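You operate a simulated robot arm through the tools that you are given. There is no shell and no other tool. Be economical: measure what you need, move in short steps, check, and stop when the job is done.

You run a simulated robot arm. Do the job below in one go: nothing can be reset, and whatever is moved stays where it is left.

Task
Seat the cap on burner two, stand the green saucepan on it and pour in the milk.
Fine: the burner cap lies on the nook counter; empty the milk jug and put it back; leave the gas off. Set down upright: milk jug.
Where things are to end (x, y in the base frame): green saucepan within 0.035 m of [1.1, -0.61].

The check looks at the end state, three seconds after you hand in, the way a careful person would. Anything else that was tipped, shoved, dropped, spilled or broken makes it a failure. Lids that push on must go on centred and level and be pressed home; caps that screw on are set level and turned clockwise until they are tight.

Robot
A 6-joint arm with a two-finger parallel gripper on a trunk, on a base that drives. Base frame: it is fixed to the floor where the robot stands at the start and does not move with it; the origin is under the middle of the robot, x ahead of it, y to its left, z up; the surface under the hand at the start is at about z = 0.86. Readings come in m, rad, newtons and seconds.
With the tool pointing down near the work surface it reaches from about 0.18 to 0.74 m from the robot's upright axis, wherever it stands. Its first joint turns from -2.897 to 2.897 rad. Places, roughly: green saucepan (32x15x10 cm) [0.5, 0.4, 0.9]; milk jug (13x9x12 cm) [0.5, 0.2, 0.9]; seat of burner two [1.1, -0.6, 0.9]; top of burner two [1.1, -0.6, 1]. Payload 3.91 kg.
Tool frame: the origin (TCP) lies between the finger pads and is the grasp point; the fingertips stand 0.03 m ahead of it; z points along the fingers, y is the line along which they close. The gripper opens to 0.11 m. The fingers are 0.02 m wide and 0.01 m thick; the gripper's body (0.048 by 0.112 m) begins 0.055 m behind the TCP.
Orientation is told as [roll, pitch, yaw] about the base's x, y, z axes, in that order, counted from this pose: with the fingers straight down and closing along the base's y, the tool's x points along the base's -x, its y along +y and its z along -z.

Tools
- The arm moves only by the tool servo_tool. Its argument "commands" is a list of rows, each a list of 7 numbers: the shift along the base's x, y, z in units of 150 mm (1.0 is 150 mm), then the turn, a rotation vector about the base's x, y, z in units of 120 degrees (1.0 is 120 degrees), then the finger opening in m, from 0 to 0.11. In form: [[dx, dy, dz, rx, ry, rz, gripper], ...]. A call has 1 to 8 rows; each row is the pose to reach, as a shift and turn from the pose commanded when the call began. A call with a number of a shift or a turn outside -1 to 1 is refused whole. Rows are played at 5 a second. More than 0.05 m and 0.15 rad between two rows, or a gripper value outside its range, and nothing of the call is played. A pose out of reach is approached as far as the arm can. The call stops where the force on the tool passes 70 N (or 10 N more than at its start, if that is more) or the arm is blocked; 0.2 s more then pass. The fingers move at their own pace (about 0.045 m/s each) and stop on an object; they squeeze with about 23 N. The grip force told is the motor's: it shows also when the fingers shut on nothing. Time passes only in rows, and 0.2 s behind the last, so rows that repeat a pose let the fingers close. It gives the time, the measured TCP pose, the force on the tool (base axes), the opening and the grip force at its end, in the units of the frame above (readings bear some noise), with the torque about the TCP (base axes, N m) and any sound that the robot's microphone picked up.
- Cameras (640 x 400 px; columns grow to the right, rows downward): "scene" is now at [0.0186, 0.1522, 1.5498]; the picture's right is [-0.01, -1.00, 0.00], its down [-0.76, 0.01, -0.65] and it looks along [0.65, -0.01, -0.76] (base axes); focal length 258 px, centre (320, 200). "wrist" rides on the gripper at [0.071, 0.022, -0.107] in the tool frame; the picture's right is [-0.29, 0.96, 0.00], its down [-0.76, -0.23, -0.61] and it looks along [-0.58, -0.18, 0.79] (tool axes); focal length 243 px, centre (320, 200). There is no depth. A picture from a camera that has moved, and an enlarged one, comes with that camera's place and axes in the base frame and with its lens.
- camera(camera): a new picture of that camera. It takes no simulated time.
- raise_lower(by): slides the trunk up (or, below 0, down) by that many m; the arm and the scene camera ride with it, the base frame stays. It gives what a move gives, with no picture.
- drive_base(legs): drives the robot by 1 to 6 legs, each [ahead, left, turn to the left] in m, m and rad, along the robot's own axes; the way and the turn of a leg run together, so that a leg with both is an arc; at most 1.5 m and 3.142 rad a leg. The arm and the cameras ride along, it lands a little off, and it stops where it bumps. It gives what a move gives.
- pan_tilt(pan, tilt): turns the head with the scene camera to pan (to the left, within 1.501 rad either way) and tilt (down, from -0.506 to 1.204), counted from straight ahead of the robot. It gives what a move gives.
- enlarge(camera, box): a new picture of the part [left, top, right, bottom] of that camera's present view, enlarged. It takes no simulated time.
- job_done(): hands the job in; it is judged then, once.

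Go step by step. Nothing tells you exact positions but the pictures and the camera data: compare them with the known pose of the tool, close in by small moves and look again before you grip or let go. The budget is 120 turns and 90 pictures, counting those below and the enlarged ones. Unless the task says otherwise, let go and move clear before handing in, and close with one line.

The tools are called after "Request:" as a command line: name --pt "numbers of a row" for each row, then --argument value for the rest, lists and objects as JSON in quotes. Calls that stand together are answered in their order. servo_tool: Moves the arm, as the interface text tells. Its arguments: {"type":"object","properties":{"commands":{"type":"array"}},"required":["commands"]} The other tools are called the same way: raise_lower (by) slides the trunk up or down; drive_base (legs) drives the base; pan_tilt (pan, tilt) turns the head that bears the scene camera; camera (camera) takes a picture; enlarge (camera, box) takes an enlarged picture of a part of a camera's view; job_done () hands the job in.

At the start:

```text
time_s: 0.0
eef_pos: [0.4075, 0.0601, 1.2467]
orientation: [0.0, -0.001, -0.001]
wrist_force: [0.4, 0.6, 0.4]
ft_torque: [0.03, 0.03, 0.01]
grip_width: 0.1101
gripper_force: 0.0
trunk travel left (down, up): [-0.525, 0.065]
robot x, y, heading: [-0.0001, -0.0002, -0.003]
head pan, tilt: [-0.014, 0.867]
```

scene: 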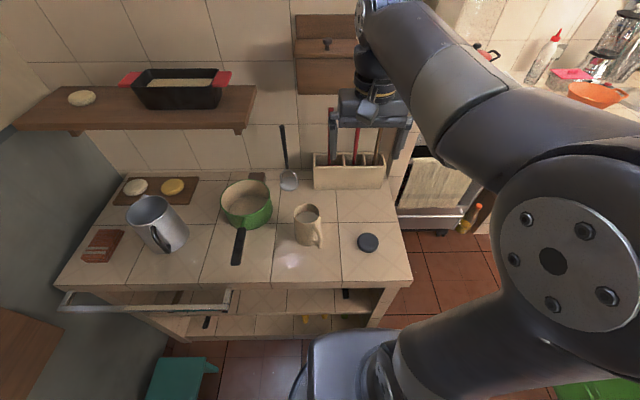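
wrist: 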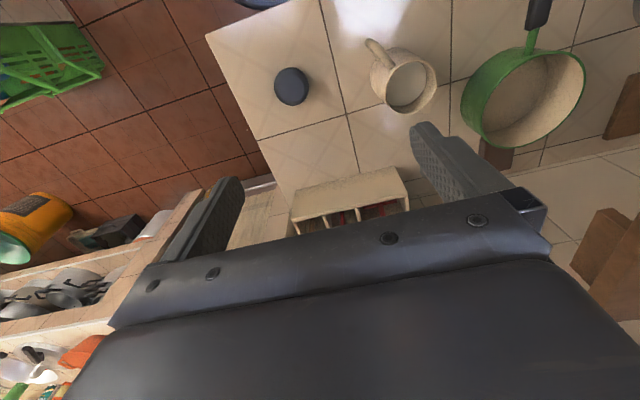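

I see the nook counter ahead with saucepan, jug and the dark burner cap (about [0.43, 0.0, 0.87]). Next I look toward the hob on the right.

Request:
pan_tilt --pan -0.6 --tilt 0.6

Request:
camera --camera "scene"

Request:
enlarge --camera "wrist" --box '[200, 0, 640, 275]'

```text
time_s: 1.0
eef_pos: [0.4087, 0.0611, 1.2469]
orientation: [0.0, 0.0, -0.001]
wrist_force: [0.1, 0.3, -0.1]
ft_torque: [-0.01, 0.01, 0.02]
grip_width: 0.11
gripper_force: 0.0
trunk travel left (down, up): [-0.525, 0.065]
robot x, y, heading: [0.0003, 0.0011, 0.002]
head pan, tilt: [-0.6, 0.6]
```

```text
87 pictures are left
camera scene: at [0.0143, 0.1034, 1.5721], right [-0.56, -0.83, 0.0], down [-0.47, 0.32, -0.82], along [0.68, -0.47, -0.57], focal length 258 px, centre (320, 200)
```

scene: 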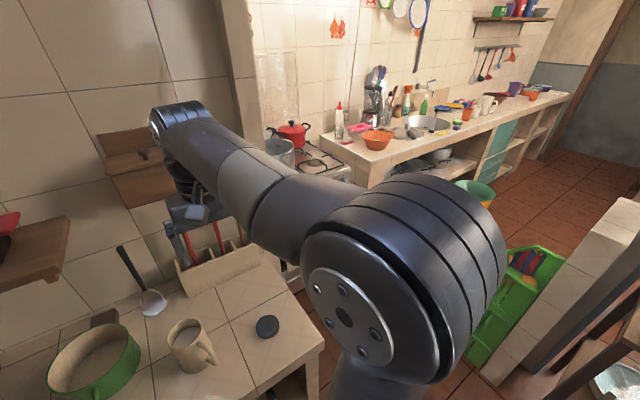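

```text
1.45 times, centred on (420, 138) of wrist
camera zoom: at [0.3375, 0.0824, 1.3537], right [0.29, 0.96, 0.0], down [0.76, -0.23, 0.61], along [0.58, -0.18, -0.79], focal length 353 px, centre (174, 291)
```

zoom: 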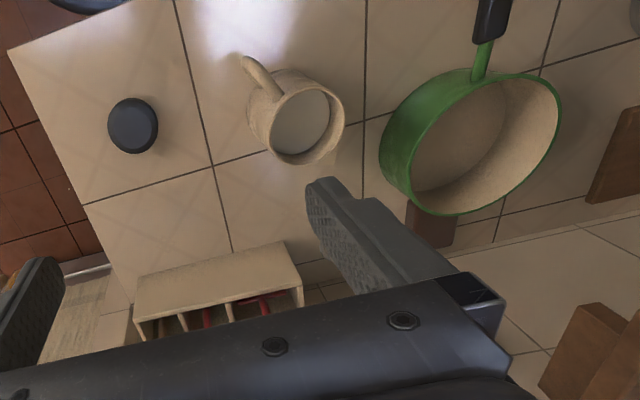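

The cap is a ~6 cm disc near [0.422, 0.0]; the jug is at [0.446, 0.177] with its handle toward -x/-y. I move above the cap first and look with the wrist camera.

Request:
servo_tool --pt "0.03 -0.1 -0.25 0 0 0 0.1" --pt "0.06 -0.2 -0.5 0 0 0 0.1" --pt "0.09 -0.3 -0.75 0 0 0 0.1" --pt "0.09 -0.407 -1 0 0 0 0.1" --pt "0.09 -0.407 -1 0 0 0 0.1"

Request:
camera --camera "wrist"

Request:
camera --camera "scene"

```text
time_s: 2.2
eef_pos: [0.4219, -0.0006, 1.0969]
orientation: [0.0, -0.001, 0.0]
wrist_force: [0.2, -0.2, 0.6]
ft_torque: [-0.04, 0.0, -0.03]
grip_width: 0.0999
gripper_force: 0.1
trunk travel left (down, up): [-0.525, 0.065]
robot x, y, heading: [-0.0047, -0.004, -0.001]
head pan, tilt: [-0.6, 0.6]
```

```text
85 pictures are left
camera wrist: at [0.3509, 0.021, 1.2034], right [0.29, 0.96, 0.0], down [0.76, -0.23, 0.61], along [0.58, -0.18, -0.79], focal length 243 px, centre (320, 200)
```

wrist: 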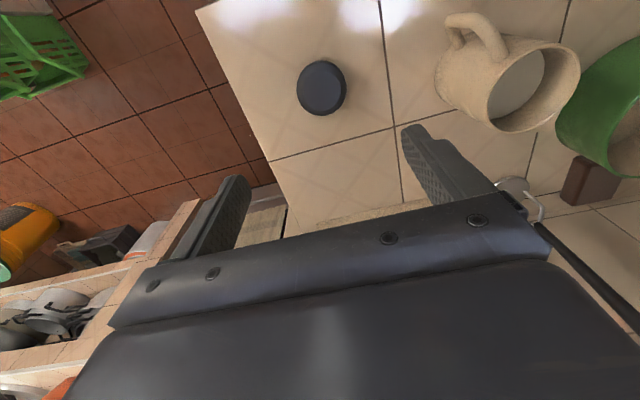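

```text
84 pictures are left
camera scene: at [0.0144, 0.1032, 1.5721], right [-0.56, -0.83, 0.0], down [-0.47, 0.32, -0.82], along [0.68, -0.47, -0.57], focal length 258 px, centre (320, 200)
```

scene: 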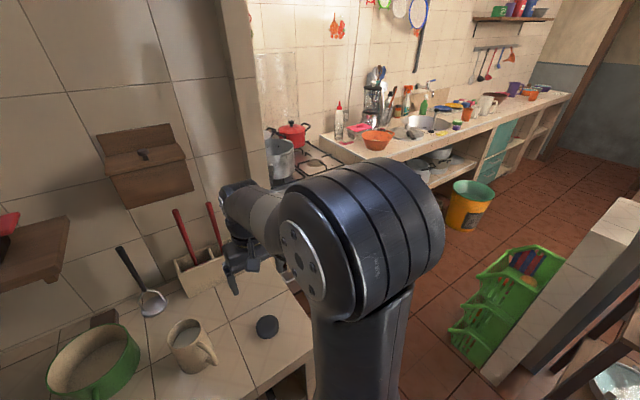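

Cap confirmed at about [0.421, 0.001]. Descending around it.

Request:
servo_tool --pt "0 0.005 -0.3 0 0 0 0.1" --pt "0 0.01 -0.6 0 0 0 0.1" --pt "0 0.01 -0.9 0 0 0 0.1" --pt "0 0.01 -0.9 0 0 0 0.1"

Request:
camera --camera "wrist"

Request:
enlarge --camera "scene" --box '[140, 220, 340, 345]'

```text
time_s: 3.2
eef_pos: [0.4216, -0.0001, 0.9604]
orientation: [0.001, 0.001, 0.0]
wrist_force: [-0.2, 1.1, -0.3]
ft_torque: [0.01, -0.01, 0.0]
grip_width: 0.1001
gripper_force: 0.1
trunk travel left (down, up): [-0.525, 0.065]
robot x, y, heading: [0.0017, 0.0002, 0.001]
head pan, tilt: [-0.6, 0.6]
```

```text
83 pictures are left
camera wrist: at [0.3507, 0.0231, 1.0681], right [0.29, 0.96, 0.0], down [0.76, -0.23, 0.61], along [0.58, -0.18, -0.79], focal length 243 px, centre (320, 200)
```

wrist: 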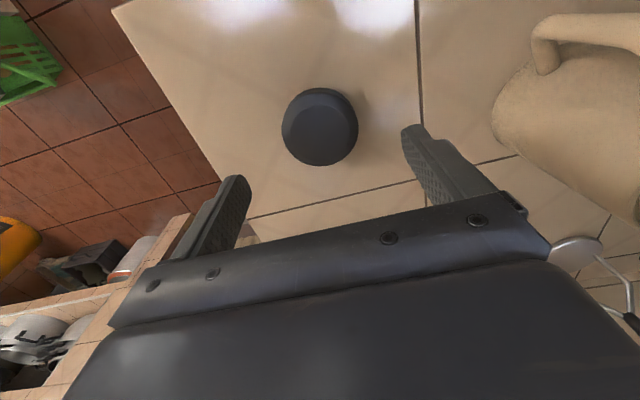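

```text
3.20 times, centred on (240, 282) of scene
camera zoom: at [0.0146, 0.1033, 1.5721], right [-0.56, -0.83, 0.0], down [-0.47, 0.32, -0.82], along [0.68, -0.47, -0.57], focal length 824 px, centre (576, -64)
```

zoom: 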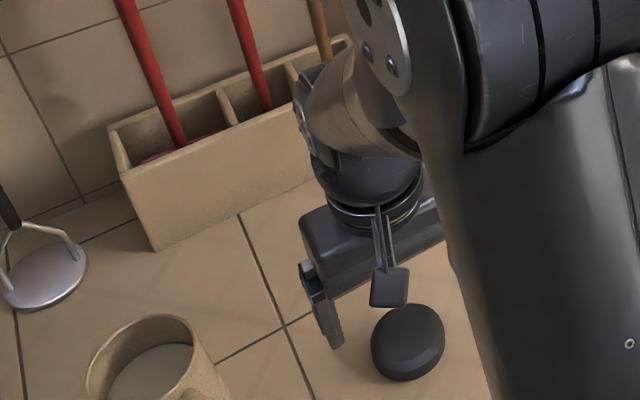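

Aligned. Lower to TCP 0.894 and close.

Request:
servo_tool --pt "-0.004 0 -0.22 0 0 0 0.09" --pt "-0.004 0 -0.44 0 0 0 0.09" --pt "-0.004 0 -0.44 0 0 0 0.09" --pt "-0.004 0 -0.44 0 0 0 0.04" --pt "-0.004 0 -0.44 0 0 0 0.04" --pt "-0.004 0 -0.44 0 0 0 0.04" --pt "-0.004 0 -0.44 0 0 0 0.04"

Request:
camera --camera "wrist"

```text
time_s: 4.8
eef_pos: [0.4195, 0.0013, 0.8951]
orientation: [-0.001, -0.001, 0.0]
wrist_force: [-0.2, -0.5, 0.9]
ft_torque: [0.0, 0.01, -0.01]
grip_width: 0.0624
gripper_force: 22.8
trunk travel left (down, up): [-0.525, 0.065]
robot x, y, heading: [0.0022, 0.0, -0.0]
head pan, tilt: [-0.6, 0.6]
```

```text
81 pictures are left
camera wrist: at [0.3493, 0.0233, 1.0026], right [0.29, 0.96, 0.0], down [0.76, -0.23, 0.61], along [0.58, -0.18, -0.79], focal length 243 px, centre (320, 200)
```

wrist: 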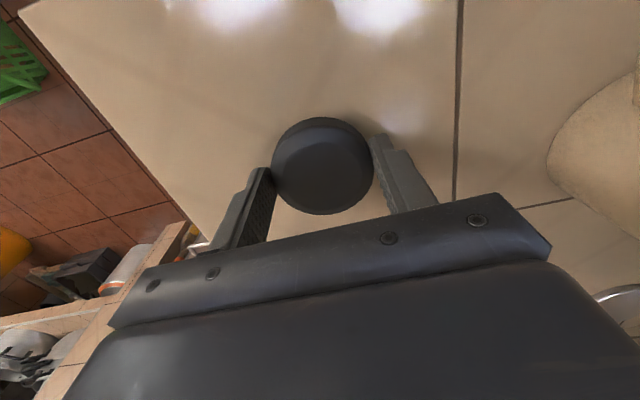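

The cap is gripped (62 mm). Lift it clear, then move the robot to the right to see the hob.

Request:
servo_tool --pt "0 0 0.33 0 0 0 0.04" --pt "0 0 0.66 0 0 0 0.04" --pt "0 0 1 0 0 0 0.04" --pt "0 0 1 0 0 0 0.04"

Request:
servo_tool --pt "-0.2 0 0.3 0 0 0 0.04" --pt "-0.4 0 0.6 0 0 0 0.04" --pt "-0.6 0 0.8 0 0 0 0.04"

Request:
drive_base --legs '[[0, -0.55, 0]]'

Request:
pan_tilt --pan 0.2 --tilt 0.6

Request:
camera --camera "scene"

Request:
camera --camera "wrist"

```text
refused: row 3 steps farther than a row can; nothing moved
```

```text
refused: row 1 steps farther than a row can; nothing moved
```

```text
time_s: 7.9
eef_pos: [0.4197, -0.5415, 0.8964]
orientation: [0.002, 0.0, -0.002]
wrist_force: [0.4, 0.5, 0.1]
ft_torque: [0.04, -0.01, 0.0]
grip_width: 0.0625
gripper_force: 23.1
trunk travel left (down, up): [-0.525, 0.065]
robot x, y, heading: [0.0006, -0.5444, -0.0]
head pan, tilt: [-0.6, 0.6]
```

```text
time_s: 9.1
eef_pos: [0.4194, -0.5424, 0.8955]
orientation: [0.0, 0.001, 0.001]
wrist_force: [-0.1, 0.2, -0.4]
ft_torque: [0.01, 0.01, 0.0]
grip_width: 0.0628
gripper_force: 23.0
trunk travel left (down, up): [-0.525, 0.065]
robot x, y, heading: [-0.0027, -0.5416, -0.004]
head pan, tilt: [0.201, 0.6]
```

```text
80 pictures are left
camera scene: at [0.028, -0.3729, 1.5721], right [0.2, -0.98, 0.0], down [-0.55, -0.11, -0.83], along [0.81, 0.16, -0.56], focal length 258 px, centre (320, 200)
```

scene: 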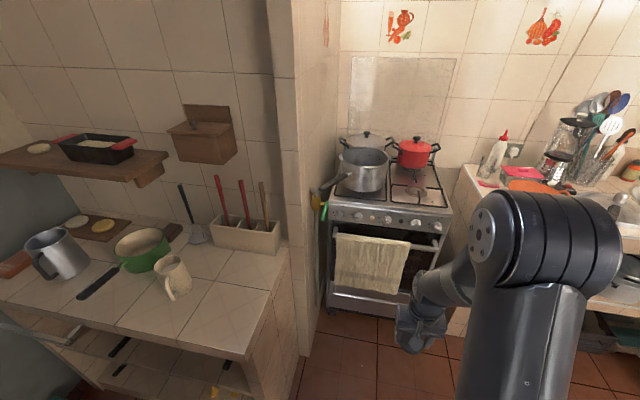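

```text
79 pictures are left
camera wrist: at [0.3493, -0.5204, 1.0026], right [0.29, 0.96, 0.0], down [0.76, -0.23, 0.61], along [0.58, -0.18, -0.79], focal length 243 px, centre (320, 200)
```

wrist: 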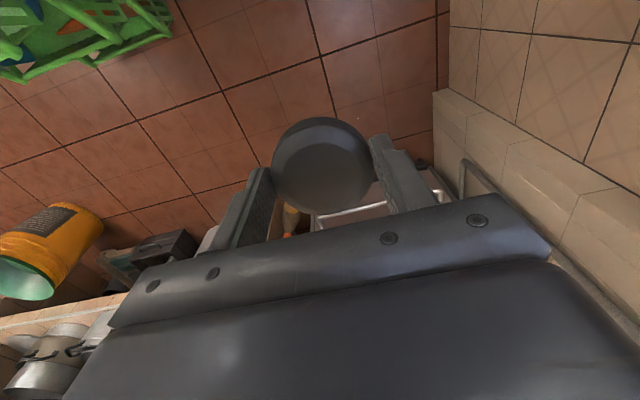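

The cap is still held (it slid off the counter edge cleanly). Burner two is the empty front-right burner. I lift now and look closer at it.

Request:
servo_tool --pt "0 0 0.3 0 0 0 0.04" --pt "0 0 0.6 0 0 0 0.04" --pt "0 0 0.9 0 0 0 0.04" --pt "0 0 1 0 0 0 0.04"

Request:
enlarge --camera "scene" --box '[310, 120, 470, 220]'

```text
time_s: 10.1
eef_pos: [0.4217, -0.5429, 1.0458]
orientation: [-0.001, 0.001, 0.0]
wrist_force: [0.1, 0.3, -0.6]
ft_torque: [0.0, 0.03, 0.0]
grip_width: 0.0629
gripper_force: 22.7
trunk travel left (down, up): [-0.525, 0.065]
robot x, y, heading: [-0.0008, -0.5438, 0.004]
head pan, tilt: [0.201, 0.6]
```

```text
4.00 times, centred on (390, 170) of scene
camera zoom: at [0.0278, -0.3729, 1.5721], right [0.2, -0.98, 0.0], down [-0.55, -0.11, -0.83], along [0.81, 0.16, -0.56], focal length 1030 px, centre (40, 320)
```

zoom: 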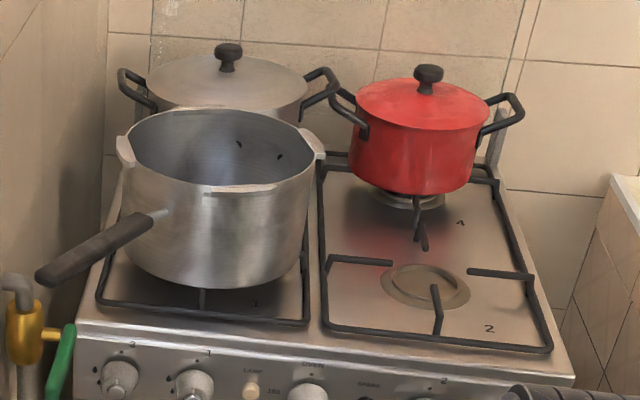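

Burner 2's seat sits between four grate fingers, so I'll come in with the gripper yawed 45°. I drive closer with the cap held high.

Request:
servo_tool --pt "0 0 0.3 0 0 0 0.04" --pt "0 0 0.6 0 0 0 0.04" --pt "0 0 0.9 0 0 0 0.04" --pt "0 0 0.9 0 0 0 0.04"

Request:
drive_base --legs '[[0.48, -0.06, 0]]'

Request:
camera --camera "wrist"

Request:
camera --camera "scene"

```text
time_s: 11.1
eef_pos: [0.4195, -0.5431, 1.18]
orientation: [0.0, 0.001, 0.001]
wrist_force: [-0.4, 0.4, -0.7]
ft_torque: [-0.01, -0.03, -0.01]
grip_width: 0.0626
gripper_force: 22.9
trunk travel left (down, up): [-0.525, 0.065]
robot x, y, heading: [0.0024, -0.5436, -0.004]
head pan, tilt: [0.201, 0.6]
```

```text
time_s: 13.9
eef_pos: [0.9001, -0.5997, 1.1797]
orientation: [-0.001, 0.0, 0.005]
wrist_force: [0.1, -0.4, -0.7]
ft_torque: [0.03, -0.01, 0.01]
grip_width: 0.0624
gripper_force: 23.0
trunk travel left (down, up): [-0.525, 0.065]
robot x, y, heading: [0.4813, -0.6036, 0.004]
head pan, tilt: [0.201, 0.6]
```

```text
77 pictures are left
camera wrist: at [0.8287, -0.578, 1.2872], right [0.28, 0.96, 0.0], down [0.76, -0.23, 0.61], along [0.58, -0.17, -0.79], focal length 243 px, centre (320, 200)
```

wrist: 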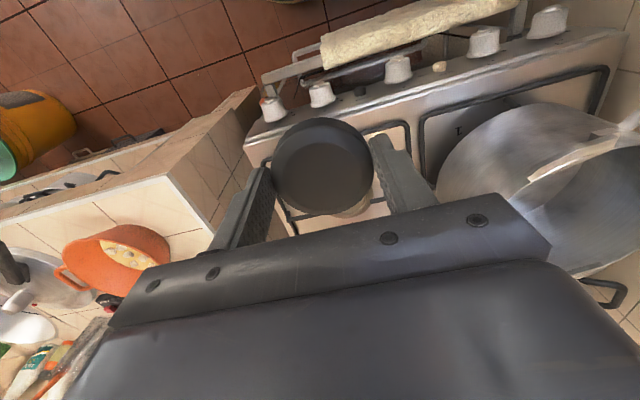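

```text
76 pictures are left
camera scene: at [0.507, -0.4318, 1.5721], right [0.2, -0.98, 0.0], down [-0.55, -0.12, -0.82], along [0.81, 0.17, -0.57], focal length 258 px, centre (320, 200)
```

scene: 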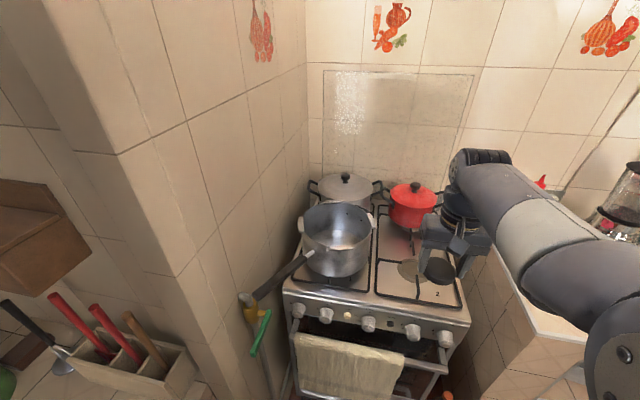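

Enlarging the burner area for a good estimate of the seat.

Request:
enlarge --camera "scene" --box '[350, 215, 478, 295]'

```text
5.00 times, centred on (414, 255) of scene
camera zoom: at [0.507, -0.4318, 1.5721], right [0.2, -0.98, 0.0], down [-0.55, -0.12, -0.82], along [0.81, 0.17, -0.57], focal length 1288 px, centre (-150, -75)
```

zoom: 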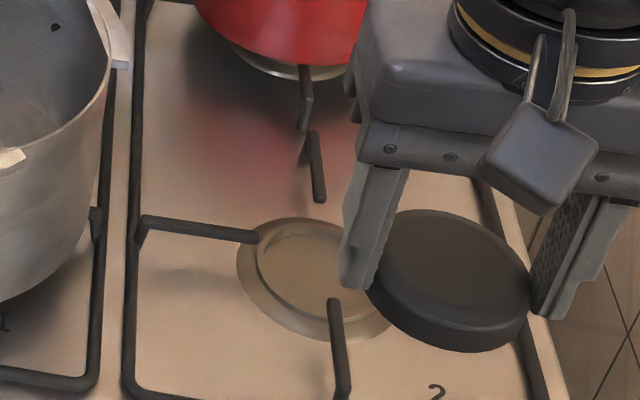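

I yaw the gripper +45° in place while shifting it right a little so I can see the seat unobstructed.

Request:
servo_tool --pt "0 -0.1 0 0 0 0.0625 0.04" --pt "0 -0.2 0 0 0 0.125 0.04" --pt "0 -0.3 0 0 0 0.1875 0.04" --pt "0 -0.4 0 0 0 0.25 0.04" --pt "0 -0.5 0 0 0 0.3125 0.04" --pt "0 -0.6 0 0 0 0.375 0.04" --pt "0 -0.6 0 0 0 0.375 0.04"

Request:
pan_tilt --pan -0.1 --tilt 0.8

Request:
enlarge --camera "scene" --box '[260, 140, 420, 240]'

Request:
camera --camera "wrist"

```text
time_s: 15.5
eef_pos: [0.8983, -0.6904, 1.1806]
orientation: [0.001, 0.0, 0.793]
wrist_force: [0.4, 0.3, -0.8]
ft_torque: [0.01, -0.02, -0.01]
grip_width: 0.0624
gripper_force: 23.4
trunk travel left (down, up): [-0.525, 0.065]
robot x, y, heading: [0.4792, -0.6006, 0.002]
head pan, tilt: [0.201, 0.6]
```

```text
time_s: 16.3
eef_pos: [0.8986, -0.6886, 1.1802]
orientation: [0.0, 0.0, 0.79]
wrist_force: [-0.3, 0.1, -1.3]
ft_torque: [0.0, -0.02, -0.04]
grip_width: 0.0624
gripper_force: 23.3
trunk travel left (down, up): [-0.525, 0.065]
robot x, y, heading: [0.4824, -0.6001, 0.006]
head pan, tilt: [-0.099, 0.799]
```

```text
4.00 times, centred on (340, 190) of scene
camera zoom: at [0.5006, -0.4574, 1.5553], right [-0.09, -1.0, 0.0], down [-0.71, 0.07, -0.7], along [0.69, -0.06, -0.72], focal length 1030 px, centre (240, 240)
```

zoom: 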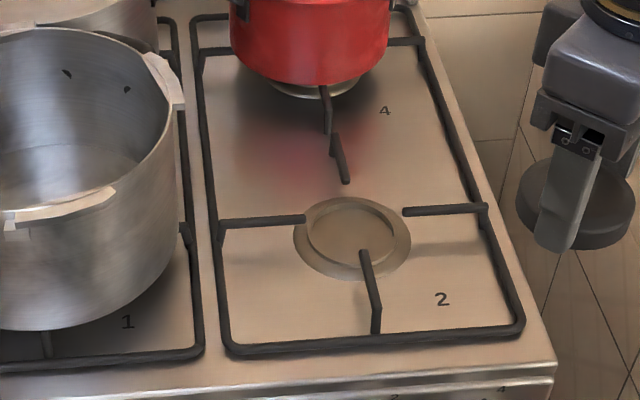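

```text
73 pictures are left
camera wrist: at [0.8342, -0.7249, 1.2877], right [-0.48, 0.88, 0.0], down [0.7, 0.38, 0.61], along [0.53, 0.29, -0.79], focal length 243 px, centre (320, 200)
```

wrist: 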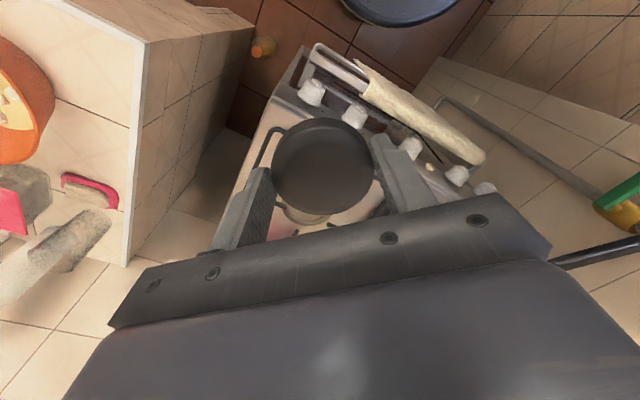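

Seat estimate is about [1.10, -0.61]. I move the cap above it and compare in the pictures.

Request:
servo_tool --pt "0.3 0.1 0 0 0 0 0.04" --pt "0.6 0.2 0 0 0 0 0.04" --pt "0.9 0.3 0 0 0 0 0.04" --pt "0.9 0.3 0 0 0 0 0.04"

Request:
servo_tool --pt "0.2 0.1 -0.2 0 0 0 0.04" --pt "0.43 0.2 -0.4 0 0 0 0.04" --pt "0.43 0.22 -0.7 0 0 0 0.04" --pt "0.43 0.22 -0.7 0 0 0 0.04"

Request:
enlarge --camera "scene" --box '[260, 140, 420, 240]'

Request:
camera --camera "wrist"

```text
time_s: 17.3
eef_pos: [1.035, -0.6451, 1.181]
orientation: [0.001, 0.001, 0.789]
wrist_force: [-0.7, 0.0, 0.7]
ft_torque: [0.0, 0.04, 0.01]
grip_width: 0.0625
gripper_force: 23.1
trunk travel left (down, up): [-0.525, 0.065]
robot x, y, heading: [0.4766, -0.6017, 0.008]
head pan, tilt: [-0.099, 0.799]
```

```text
time_s: 18.3
eef_pos: [1.0988, -0.6112, 1.0763]
orientation: [0.002, 0.0, 0.789]
wrist_force: [-0.7, 0.1, -1.5]
ft_torque: [-0.01, -0.03, 0.01]
grip_width: 0.0624
gripper_force: 23.3
trunk travel left (down, up): [-0.525, 0.065]
robot x, y, heading: [0.4814, -0.6023, 0.006]
head pan, tilt: [-0.099, 0.799]
```

```text
4.00 times, centred on (340, 190) of scene
camera zoom: at [0.5006, -0.4575, 1.5552], right [-0.09, -1.0, 0.0], down [-0.71, 0.07, -0.7], along [0.69, -0.07, -0.72], focal length 1030 px, centre (240, 240)
```

zoom: 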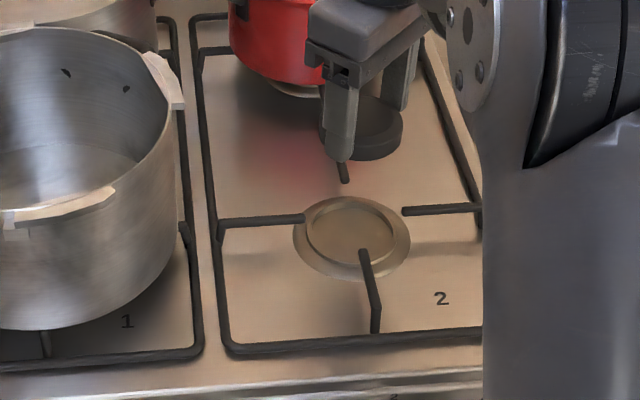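

```text
71 pictures are left
camera wrist: at [1.0339, -0.6467, 1.1832], right [-0.48, 0.88, 0.0], down [0.7, 0.38, 0.61], along [0.53, 0.29, -0.79], focal length 243 px, centre (320, 200)
```

wrist: 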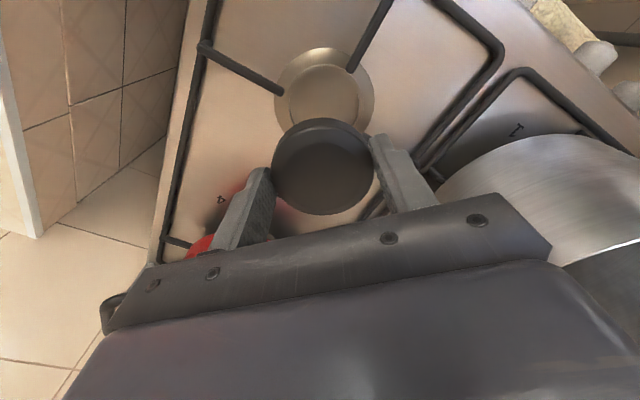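

From the wrist view the seat is near [1.086, -0.615]. I shift there and go lower, then compare again.

Request:
servo_tool --pt "-0.085 -0.025 -0.2 0 0 0 0.04" --pt "-0.085 -0.025 -0.37 0 0 0 0.04" --pt "-0.085 -0.025 -0.37 0 0 0 0.04"

Request:
enlarge --camera "scene" --box '[290, 150, 402, 220]'

Request:
camera --camera "wrist"

```text
time_s: 19.1
eef_pos: [1.0868, -0.6156, 1.0198]
orientation: [0.0, 0.0, 0.791]
wrist_force: [0.8, -0.5, -1.8]
ft_torque: [0.0, -0.02, -0.04]
grip_width: 0.0625
gripper_force: 23.1
trunk travel left (down, up): [-0.525, 0.065]
robot x, y, heading: [0.4752, -0.6019, 0.009]
head pan, tilt: [-0.099, 0.799]
```

```text
5.71 times, centred on (346, 185) of scene
camera zoom: at [0.501, -0.4574, 1.5552], right [-0.09, -1.0, 0.0], down [-0.71, 0.07, -0.7], along [0.69, -0.07, -0.72], focal length 1472 px, centre (171, 286)
```

zoom: 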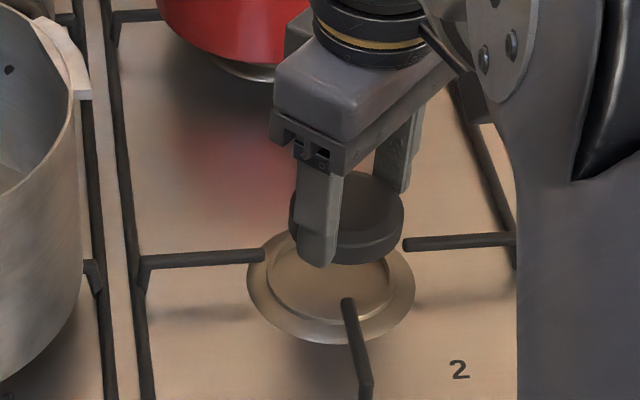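

```text
69 pictures are left
camera wrist: at [1.0213, -0.6502, 1.1272], right [-0.48, 0.88, 0.0], down [0.7, 0.38, 0.61], along [0.53, 0.29, -0.79], focal length 243 px, centre (320, 200)
```

wrist: 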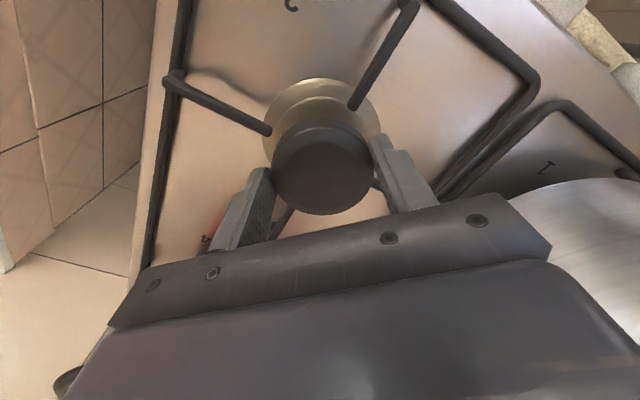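

Triangulating the grate finger tips gives the centre at about [1.093, -0.609], grate top at about 0.964. Correcting and lowering to just above the seat.

Request:
servo_tool --pt "0.038 0.041 0 0 0 0 0.04" --pt "0.038 0.041 -0.13 0 0 0 0.04" --pt "0.038 0.041 -0.25 0 0 0 0.04" --pt "0.038 0.041 -0.25 0 0 0 0.04"

Request:
enlarge --camera "scene" --box '[298, 155, 378, 205]'

Request:
enlarge --camera "wrist" --box '[220, 60, 420, 185]'

```text
time_s: 20.1
eef_pos: [1.0929, -0.6098, 0.9816]
orientation: [-0.001, 0.0, 0.789]
wrist_force: [-0.4, 1.1, -0.5]
ft_torque: [0.01, 0.03, 0.0]
grip_width: 0.0624
gripper_force: 22.6
trunk travel left (down, up): [-0.525, 0.065]
robot x, y, heading: [0.4787, -0.604, 0.007]
head pan, tilt: [-0.099, 0.799]
```

```text
8.00 times, centred on (338, 180) of scene
camera zoom: at [0.5008, -0.4574, 1.5552], right [-0.09, -1.0, 0.0], down [-0.71, 0.07, -0.7], along [0.69, -0.07, -0.72], focal length 2060 px, centre (176, 360)
```

zoom: 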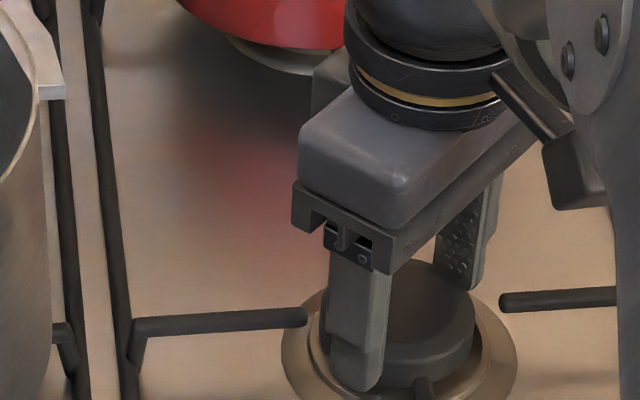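

```text
3.20 times, centred on (320, 122) of wrist
camera zoom: at [1.0273, -0.6447, 1.0892], right [-0.48, 0.88, 0.0], down [0.7, 0.38, 0.61], along [0.53, 0.29, -0.79], focal length 776 px, centre (320, 448)
```

zoom: 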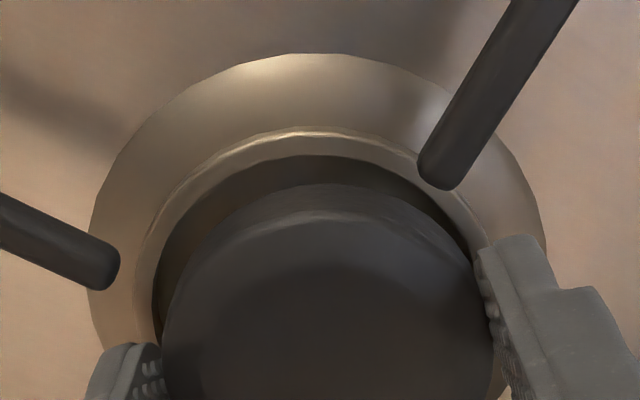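

Close: I nudge +3 mm in x and +1 mm in y and lower gently, watching the force.

Request:
servo_tool --pt "0.022 0.008 0 0 0 0 0.04" --pt "0.022 0.008 -0.03 0 0 0 0.04" --pt "0.022 0.008 -0.05 0 0 0 0.04" --pt "0.022 0.008 -0.05 0 0 0 0.04"

Request:
enlarge --camera "scene" --box '[298, 160, 378, 210]'

Request:
enlarge --camera "wrist" --box '[220, 60, 420, 185]'

```text
time_s: 21.1
eef_pos: [1.0948, -0.6079, 0.9752]
orientation: [-0.002, -0.002, 0.791]
wrist_force: [0.6, -0.7, 12.6]
ft_torque: [0.38, -0.16, 0.12]
grip_width: 0.0625
gripper_force: 23.3
trunk travel left (down, up): [-0.525, 0.065]
robot x, y, heading: [0.48, -0.6058, 0.0]
head pan, tilt: [-0.099, 0.799]
```

```text
8.00 times, centred on (338, 185) of scene
camera zoom: at [0.4994, -0.4575, 1.5554], right [-0.09, -1.0, 0.0], down [-0.71, 0.07, -0.7], along [0.69, -0.07, -0.72], focal length 2060 px, centre (176, 320)
```

zoom: 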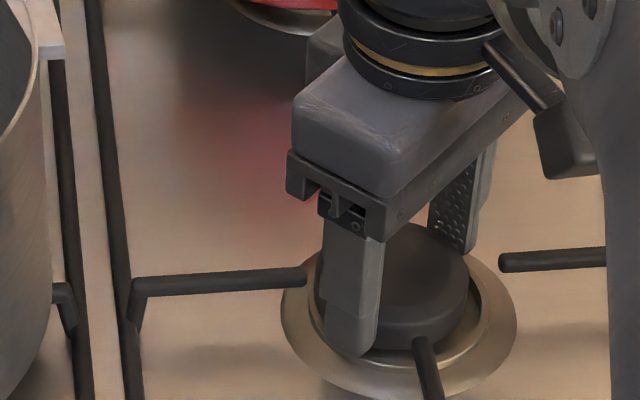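

```text
3.20 times, centred on (320, 122) of wrist
camera zoom: at [1.0296, -0.6433, 1.0829], right [-0.48, 0.88, 0.0], down [0.7, 0.38, 0.61], along [0.54, 0.29, -0.79], focal length 776 px, centre (320, 448)
```

zoom: 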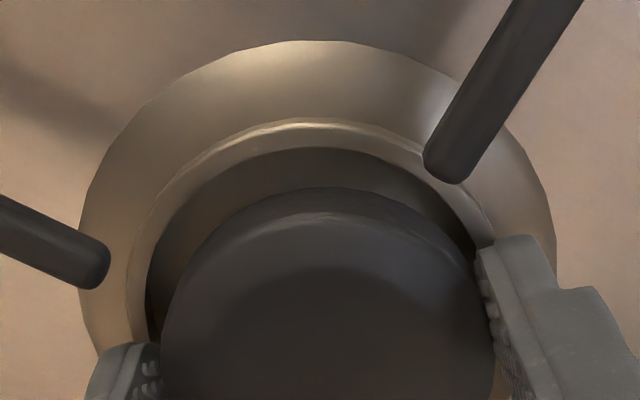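

The cap touches the rim on the +x/+y side (torque and picture agree). I lift 5 mm, shift toward -x/-y by ~4 mm and lower again.

Request:
servo_tool --pt "0 0 0.035 0 0 0 0.04" --pt "-0.029 -0.025 0.035 0 0 0 0.04" --pt "-0.029 -0.025 0.035 0 0 0 0.04" --pt "-0.029 -0.025 0 0 0 0 0.04" --pt "-0.029 -0.025 -0.03 0 0 0 0.04" --pt "-0.029 -0.025 -0.03 0 0 0 0.04"

Request:
enlarge --camera "wrist" --box '[220, 60, 420, 185]'

```text
time_s: 22.5
eef_pos: [1.0912, -0.6108, 0.9731]
orientation: [-0.004, -0.002, 0.791]
wrist_force: [1.6, -0.9, 23.5]
ft_torque: [0.41, 0.72, 0.07]
grip_width: 0.0624
gripper_force: 22.6
trunk travel left (down, up): [-0.525, 0.065]
robot x, y, heading: [0.4795, -0.6, 0.006]
head pan, tilt: [-0.099, 0.799]
```

```text
3.20 times, centred on (320, 122) of wrist
camera zoom: at [1.0248, -0.647, 1.0799], right [-0.48, 0.88, 0.0], down [0.69, 0.38, 0.61], along [0.54, 0.29, -0.79], focal length 776 px, centre (320, 448)
```

zoom: 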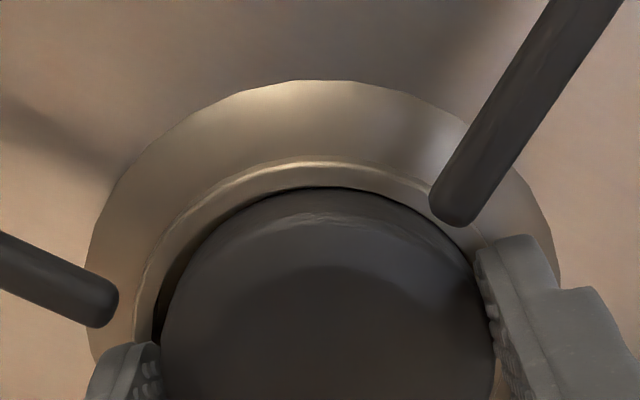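

Now contact is on the -x side, so the centre lies between: shift about +3 mm x, -1 mm y.

Request:
servo_tool --pt "0 0 0.04 0 0 0 0.04" --pt "0.019 -0.006 0.04 0 0 0 0.04" --pt "0.019 -0.006 0.04 0 0 0 0.04" --pt "0.019 -0.006 0.015 0 0 0 0.04" --pt "0.019 -0.006 -0.01 0 0 0 0.04" --pt "0.019 -0.006 -0.01 0 0 0 0.04"

Request:
enlarge --camera "wrist" --box '[220, 60, 420, 185]'

```text
time_s: 23.9
eef_pos: [1.094, -0.6125, 0.9726]
orientation: [-0.005, -0.006, 0.791]
wrist_force: [0.0, -0.5, 39.1]
ft_torque: [0.74, 1.3, 0.18]
grip_width: 0.0624
gripper_force: 23.0
trunk travel left (down, up): [-0.525, 0.065]
robot x, y, heading: [0.4757, -0.6007, 0.006]
head pan, tilt: [-0.099, 0.799]
```

```text
3.20 times, centred on (320, 122) of wrist
camera zoom: at [1.0271, -0.6477, 1.0798], right [-0.48, 0.88, 0.0], down [0.69, 0.38, 0.61], along [0.54, 0.29, -0.79], focal length 776 px, centre (320, 448)
```

zoom: 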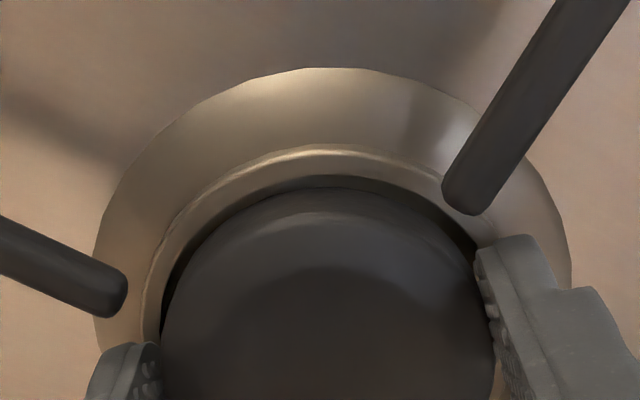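

Contact radius (~38 mm) exceeds the cap's radius, so a fingertip is resting on the burner's crest while the cap is already ~5 mm inside the recess. I relieve slightly and release.

Request:
servo_tool --pt "0 0 0.02 0 0 0 0.04" --pt "0 0 0.02 0 0 0 0.075" --pt "0 0 0.02 0 0 0 0.075" --pt "0 0 0.02 0 0 0 0.075"

Request:
enlarge --camera "wrist" --box '[220, 60, 420, 185]'

Request:
enlarge --camera "scene" --box '[298, 160, 378, 210]'

```text
time_s: 24.9
eef_pos: [1.0951, -0.6141, 0.9735]
orientation: [-0.002, -0.004, 0.79]
wrist_force: [13.3, -9.9, 29.1]
ft_torque: [0.27, 0.54, -0.05]
grip_width: 0.0667
gripper_force: 0.1
trunk travel left (down, up): [-0.525, 0.065]
robot x, y, heading: [0.4813, -0.6065, 0.007]
head pan, tilt: [-0.099, 0.799]
```

```text
3.20 times, centred on (320, 122) of wrist
camera zoom: at [1.0291, -0.6492, 1.0799], right [-0.48, 0.88, 0.0], down [0.7, 0.38, 0.61], along [0.54, 0.29, -0.79], focal length 776 px, centre (320, 448)
```

zoom: 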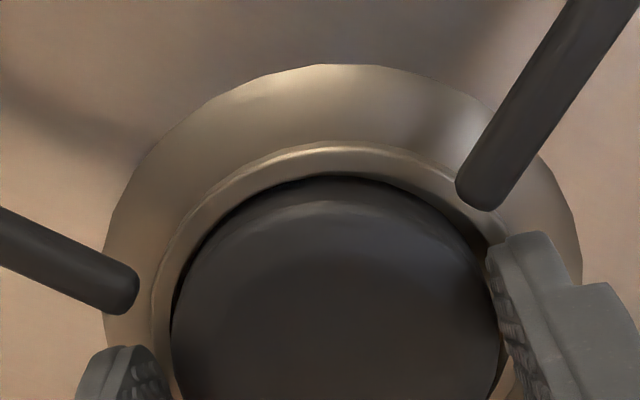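

```text
8.00 times, centred on (338, 185) of scene
camera zoom: at [0.5, -0.4588, 1.5554], right [-0.09, -1.0, 0.0], down [-0.71, 0.07, -0.7], along [0.69, -0.06, -0.72], focal length 2060 px, centre (176, 320)
```

zoom: 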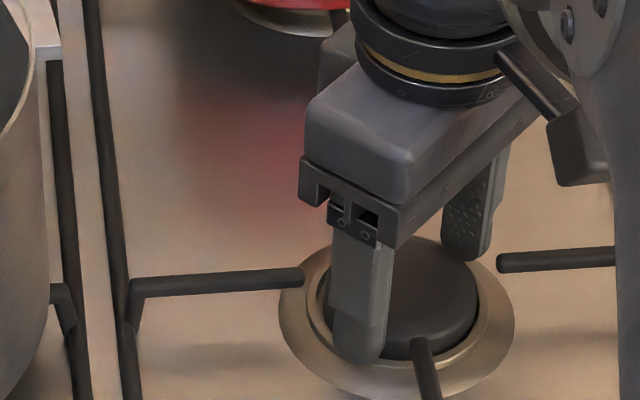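

A finger is pressing against the recess wall as it opens; I lift straight up with the present opening, then open further.

Request:
servo_tool --pt "0 0 0.08 0 0 0 0.068" --pt "0 0 0.16 0 0 0 0.075" --pt "0 0 0.4 0 0 0 0.08" --pt "0 0 0.7 0 0 0 0.08" --pt "0 0 0.7 0 0 0 0.08"

Request:
camera --camera "wrist"

Request:
enlarge --camera "scene" --box '[298, 160, 378, 210]'

```text
time_s: 26.1
eef_pos: [1.0934, -0.6123, 1.0749]
orientation: [-0.001, 0.0, 0.79]
wrist_force: [0.2, 0.3, 0.1]
ft_torque: [-0.01, 0.0, 0.04]
grip_width: 0.0799
gripper_force: 0.0
trunk travel left (down, up): [-0.525, 0.065]
robot x, y, heading: [0.4791, -0.6021, 0.006]
head pan, tilt: [-0.099, 0.799]
```

```text
60 pictures are left
camera wrist: at [1.0284, -0.6471, 1.1835], right [-0.48, 0.88, 0.0], down [0.7, 0.38, 0.61], along [0.53, 0.29, -0.79], focal length 243 px, centre (320, 200)
```

wrist: 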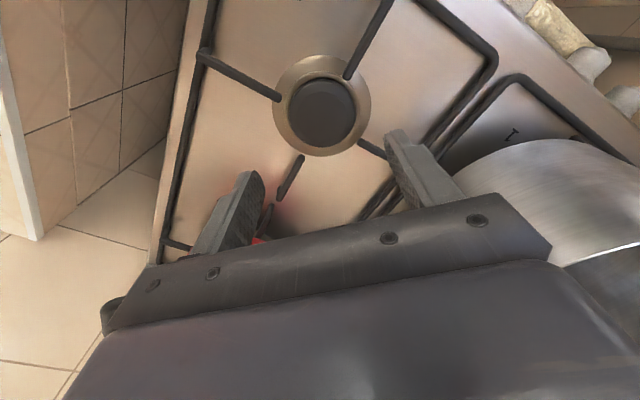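

```text
8.00 times, centred on (338, 185) of scene
camera zoom: at [0.5004, -0.4575, 1.5552], right [-0.09, -1.0, 0.0], down [-0.71, 0.07, -0.7], along [0.69, -0.07, -0.72], focal length 2060 px, centre (176, 320)
```

zoom: 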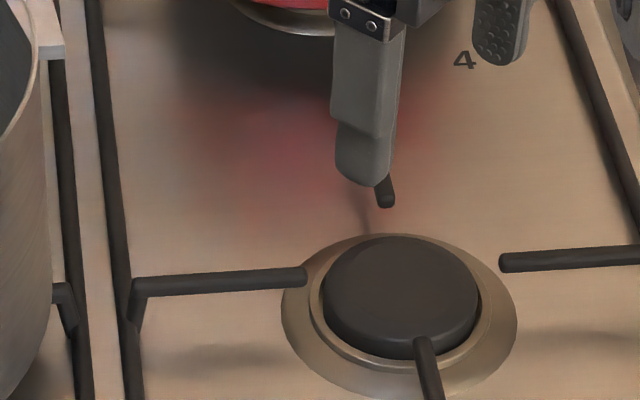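

The cap sits in the recess. Let me enlarge to check it is level and centred.

Request:
enlarge --camera "wrist" --box '[256, 40, 384, 120]'

Request:
enlarge --camera "wrist" --box '[256, 90, 384, 170]'

```text
5.00 times, centred on (320, 80) of wrist
camera zoom: at [1.0284, -0.6471, 1.1835], right [-0.48, 0.88, 0.0], down [0.7, 0.38, 0.61], along [0.53, 0.29, -0.79], focal length 1213 px, centre (320, 800)
```

zoom: 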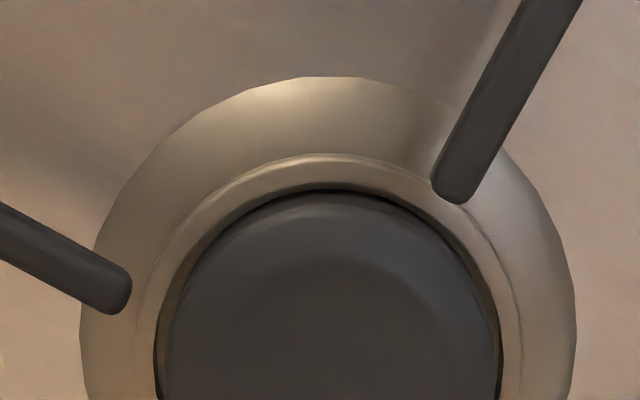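

```text
5.00 times, centred on (320, 130) of wrist
camera zoom: at [1.0284, -0.6471, 1.1835], right [-0.48, 0.88, 0.0], down [0.7, 0.38, 0.61], along [0.53, 0.29, -0.79], focal length 1213 px, centre (320, 550)
```

zoom: 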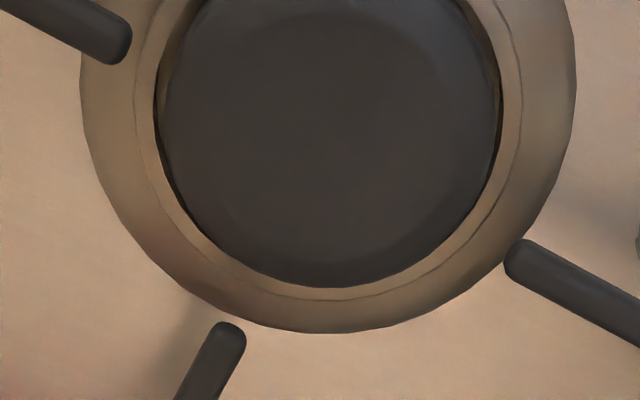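

It looks centred. I'll do a light press with closed fingertips to make sure it is home.

Request:
servo_tool --pt "0 0 0 0 0 0 0.0" --pt "0 0.005 0 0 0 0 0.0" --pt "0 0.01 -0.2 0 0 0 0.0" --pt "0 0.01 -0.4 0 0 0 0.0" --pt "0 0.01 -0.54 0 0 0 0.0" --pt "0 0.01 -0.58 0 0 0 0.0" --pt "0 0.01 -0.58 0 0 0 0.0"

Request:
enlarge --camera "scene" --box '[298, 160, 378, 210]'

```text
time_s: 27.7
eef_pos: [1.093, -0.612, 0.9891]
orientation: [0.001, -0.001, 0.791]
wrist_force: [0.0, -0.2, -0.7]
ft_torque: [0.01, -0.02, -0.02]
grip_width: 0.0001
gripper_force: 23.0
trunk travel left (down, up): [-0.525, 0.065]
robot x, y, heading: [0.4808, -0.6027, 0.004]
head pan, tilt: [-0.099, 0.799]
```

```text
8.00 times, centred on (338, 185) of scene
camera zoom: at [0.5006, -0.4574, 1.5552], right [-0.09, -1.0, 0.0], down [-0.71, 0.07, -0.7], along [0.69, -0.07, -0.72], focal length 2060 px, centre (176, 320)
```

zoom: 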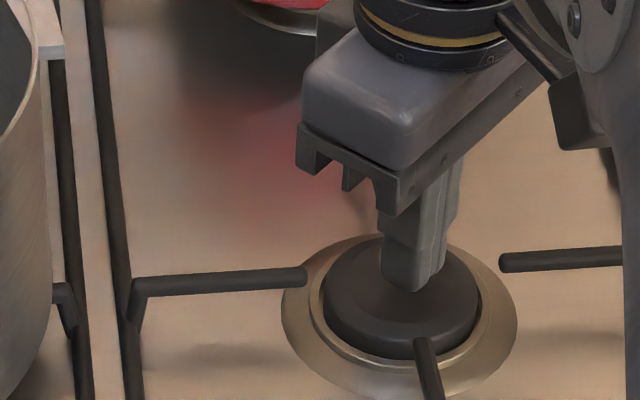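

Request:
servo_tool --pt "0 0 -0.02 0 0 0 0.0" --pt "0 0 -0.04 0 0 0 0.0" --pt "0 0 -0.06 0 0 0 0.0" --pt "0 0 -0.06 0 0 0 0.0"

```text
time_s: 28.7
eef_pos: [1.0942, -0.6114, 0.9831]
orientation: [-0.003, -0.002, 0.791]
wrist_force: [0.7, 1.5, 19.7]
ft_torque: [0.07, 0.04, 0.03]
grip_width: 0.0
gripper_force: 22.8
trunk travel left (down, up): [-0.525, 0.065]
robot x, y, heading: [0.4775, -0.6032, 0.007]
head pan, tilt: [-0.099, 0.799]
```

The cap is home (solid at 20 N, top ≈0.953). Next: retreat high and fold the arm back, then drive back to the nook for the saucepan.

Request:
servo_tool --pt "0 0 0.3 0 0 0 0.0" --pt "0 0 0.6 0 0 0 0.0" --pt "0 0 0.9 0 0 0 0.0" --pt "0 0 1 0 0 -0.0625 0.0"

Request:
servo_tool --pt "-0.2 0 0.2 0 0 -0.0625 0.0" --pt "-0.4 0 0.4 0 0 -0.125 0.0" --pt "-0.6 0 0.6 0 0 -0.1875 0.0" --pt "-0.8 0 0.7 0 0 -0.25 0.0" --pt "-1 0 0.7 0 0 -0.3125 0.0"

Request:
drive_base --legs '[[-0.48, 0, 0], [0, 0.75, 0]]'

Request:
pan_tilt --pan 0.3 --tilt 0.9

Request:
camera --camera "scene"

```text
time_s: 29.7
eef_pos: [1.0929, -0.6111, 1.1303]
orientation: [0.001, 0.0, 0.66]
wrist_force: [-0.4, 0.1, -0.7]
ft_torque: [0.0, 0.01, 0.0]
grip_width: 0.0002
gripper_force: 22.8
trunk travel left (down, up): [-0.525, 0.065]
robot x, y, heading: [0.4797, -0.6075, 0.007]
head pan, tilt: [-0.099, 0.799]
```

```text
time_s: 30.9
eef_pos: [0.9438, -0.6114, 1.2359]
orientation: [-0.001, 0.0, 0.004]
wrist_force: [-0.6, 0.5, -0.9]
ft_torque: [-0.01, 0.01, -0.02]
grip_width: 0.0001
gripper_force: 22.9
trunk travel left (down, up): [-0.525, 0.065]
robot x, y, heading: [0.4791, -0.6009, 0.001]
head pan, tilt: [-0.099, 0.799]
```

```text
time_s: 37.4
eef_pos: [0.4623, 0.1372, 1.2346]
orientation: [0.002, 0.0, 0.008]
wrist_force: [-0.6, 0.9, 0.1]
ft_torque: [0.02, -0.03, 0.02]
grip_width: 0.0002
gripper_force: 22.7
trunk travel left (down, up): [-0.525, 0.065]
robot x, y, heading: [-0.001, 0.1452, 0.008]
head pan, tilt: [-0.099, 0.799]
```

```text
time_s: 38.3
eef_pos: [0.4613, 0.1382, 1.2356]
orientation: [0.0, 0.0, 0.008]
wrist_force: [-0.8, 0.0, -0.4]
ft_torque: [0.0, 0.02, -0.01]
grip_width: 0.0
gripper_force: 22.9
trunk travel left (down, up): [-0.525, 0.065]
robot x, y, heading: [-0.0009, 0.1441, 0.005]
head pan, tilt: [0.3, 0.901]
```

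```text
55 pictures are left
camera scene: at [0.0101, 0.3203, 1.5473], right [0.3, -0.95, 0.0], down [-0.75, -0.24, -0.62], along [0.59, 0.19, -0.78], focal length 258 px, centre (320, 200)
```

scene: 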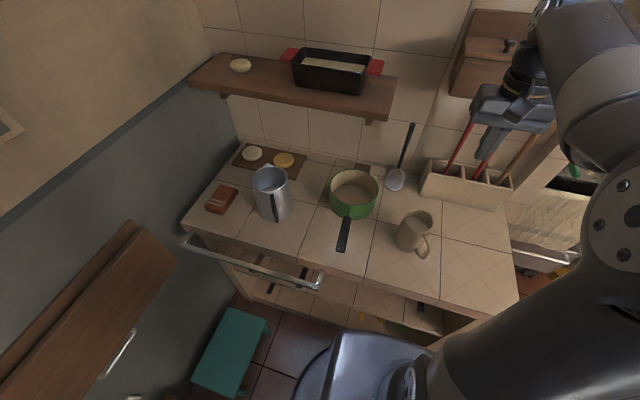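

Saucepan in clear view. Enlarge it to find the handle.

Request:
enlarge --camera "scene" --box '[290, 155, 450, 255]'

```text
4.00 times, centred on (370, 205) of scene
camera zoom: at [0.0101, 0.3203, 1.5473], right [0.3, -0.95, 0.0], down [-0.75, -0.24, -0.62], along [0.59, 0.19, -0.78], focal length 1030 px, centre (120, 180)
```

zoom: 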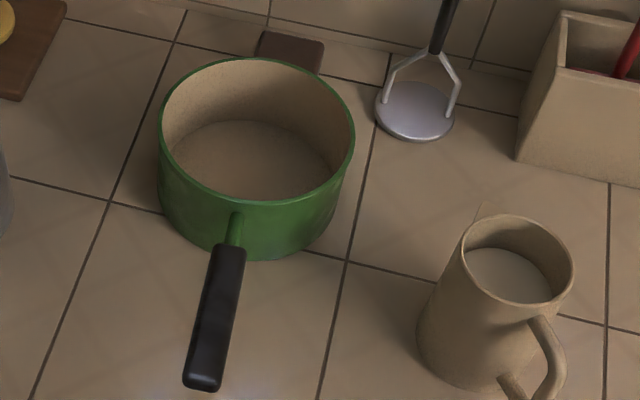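

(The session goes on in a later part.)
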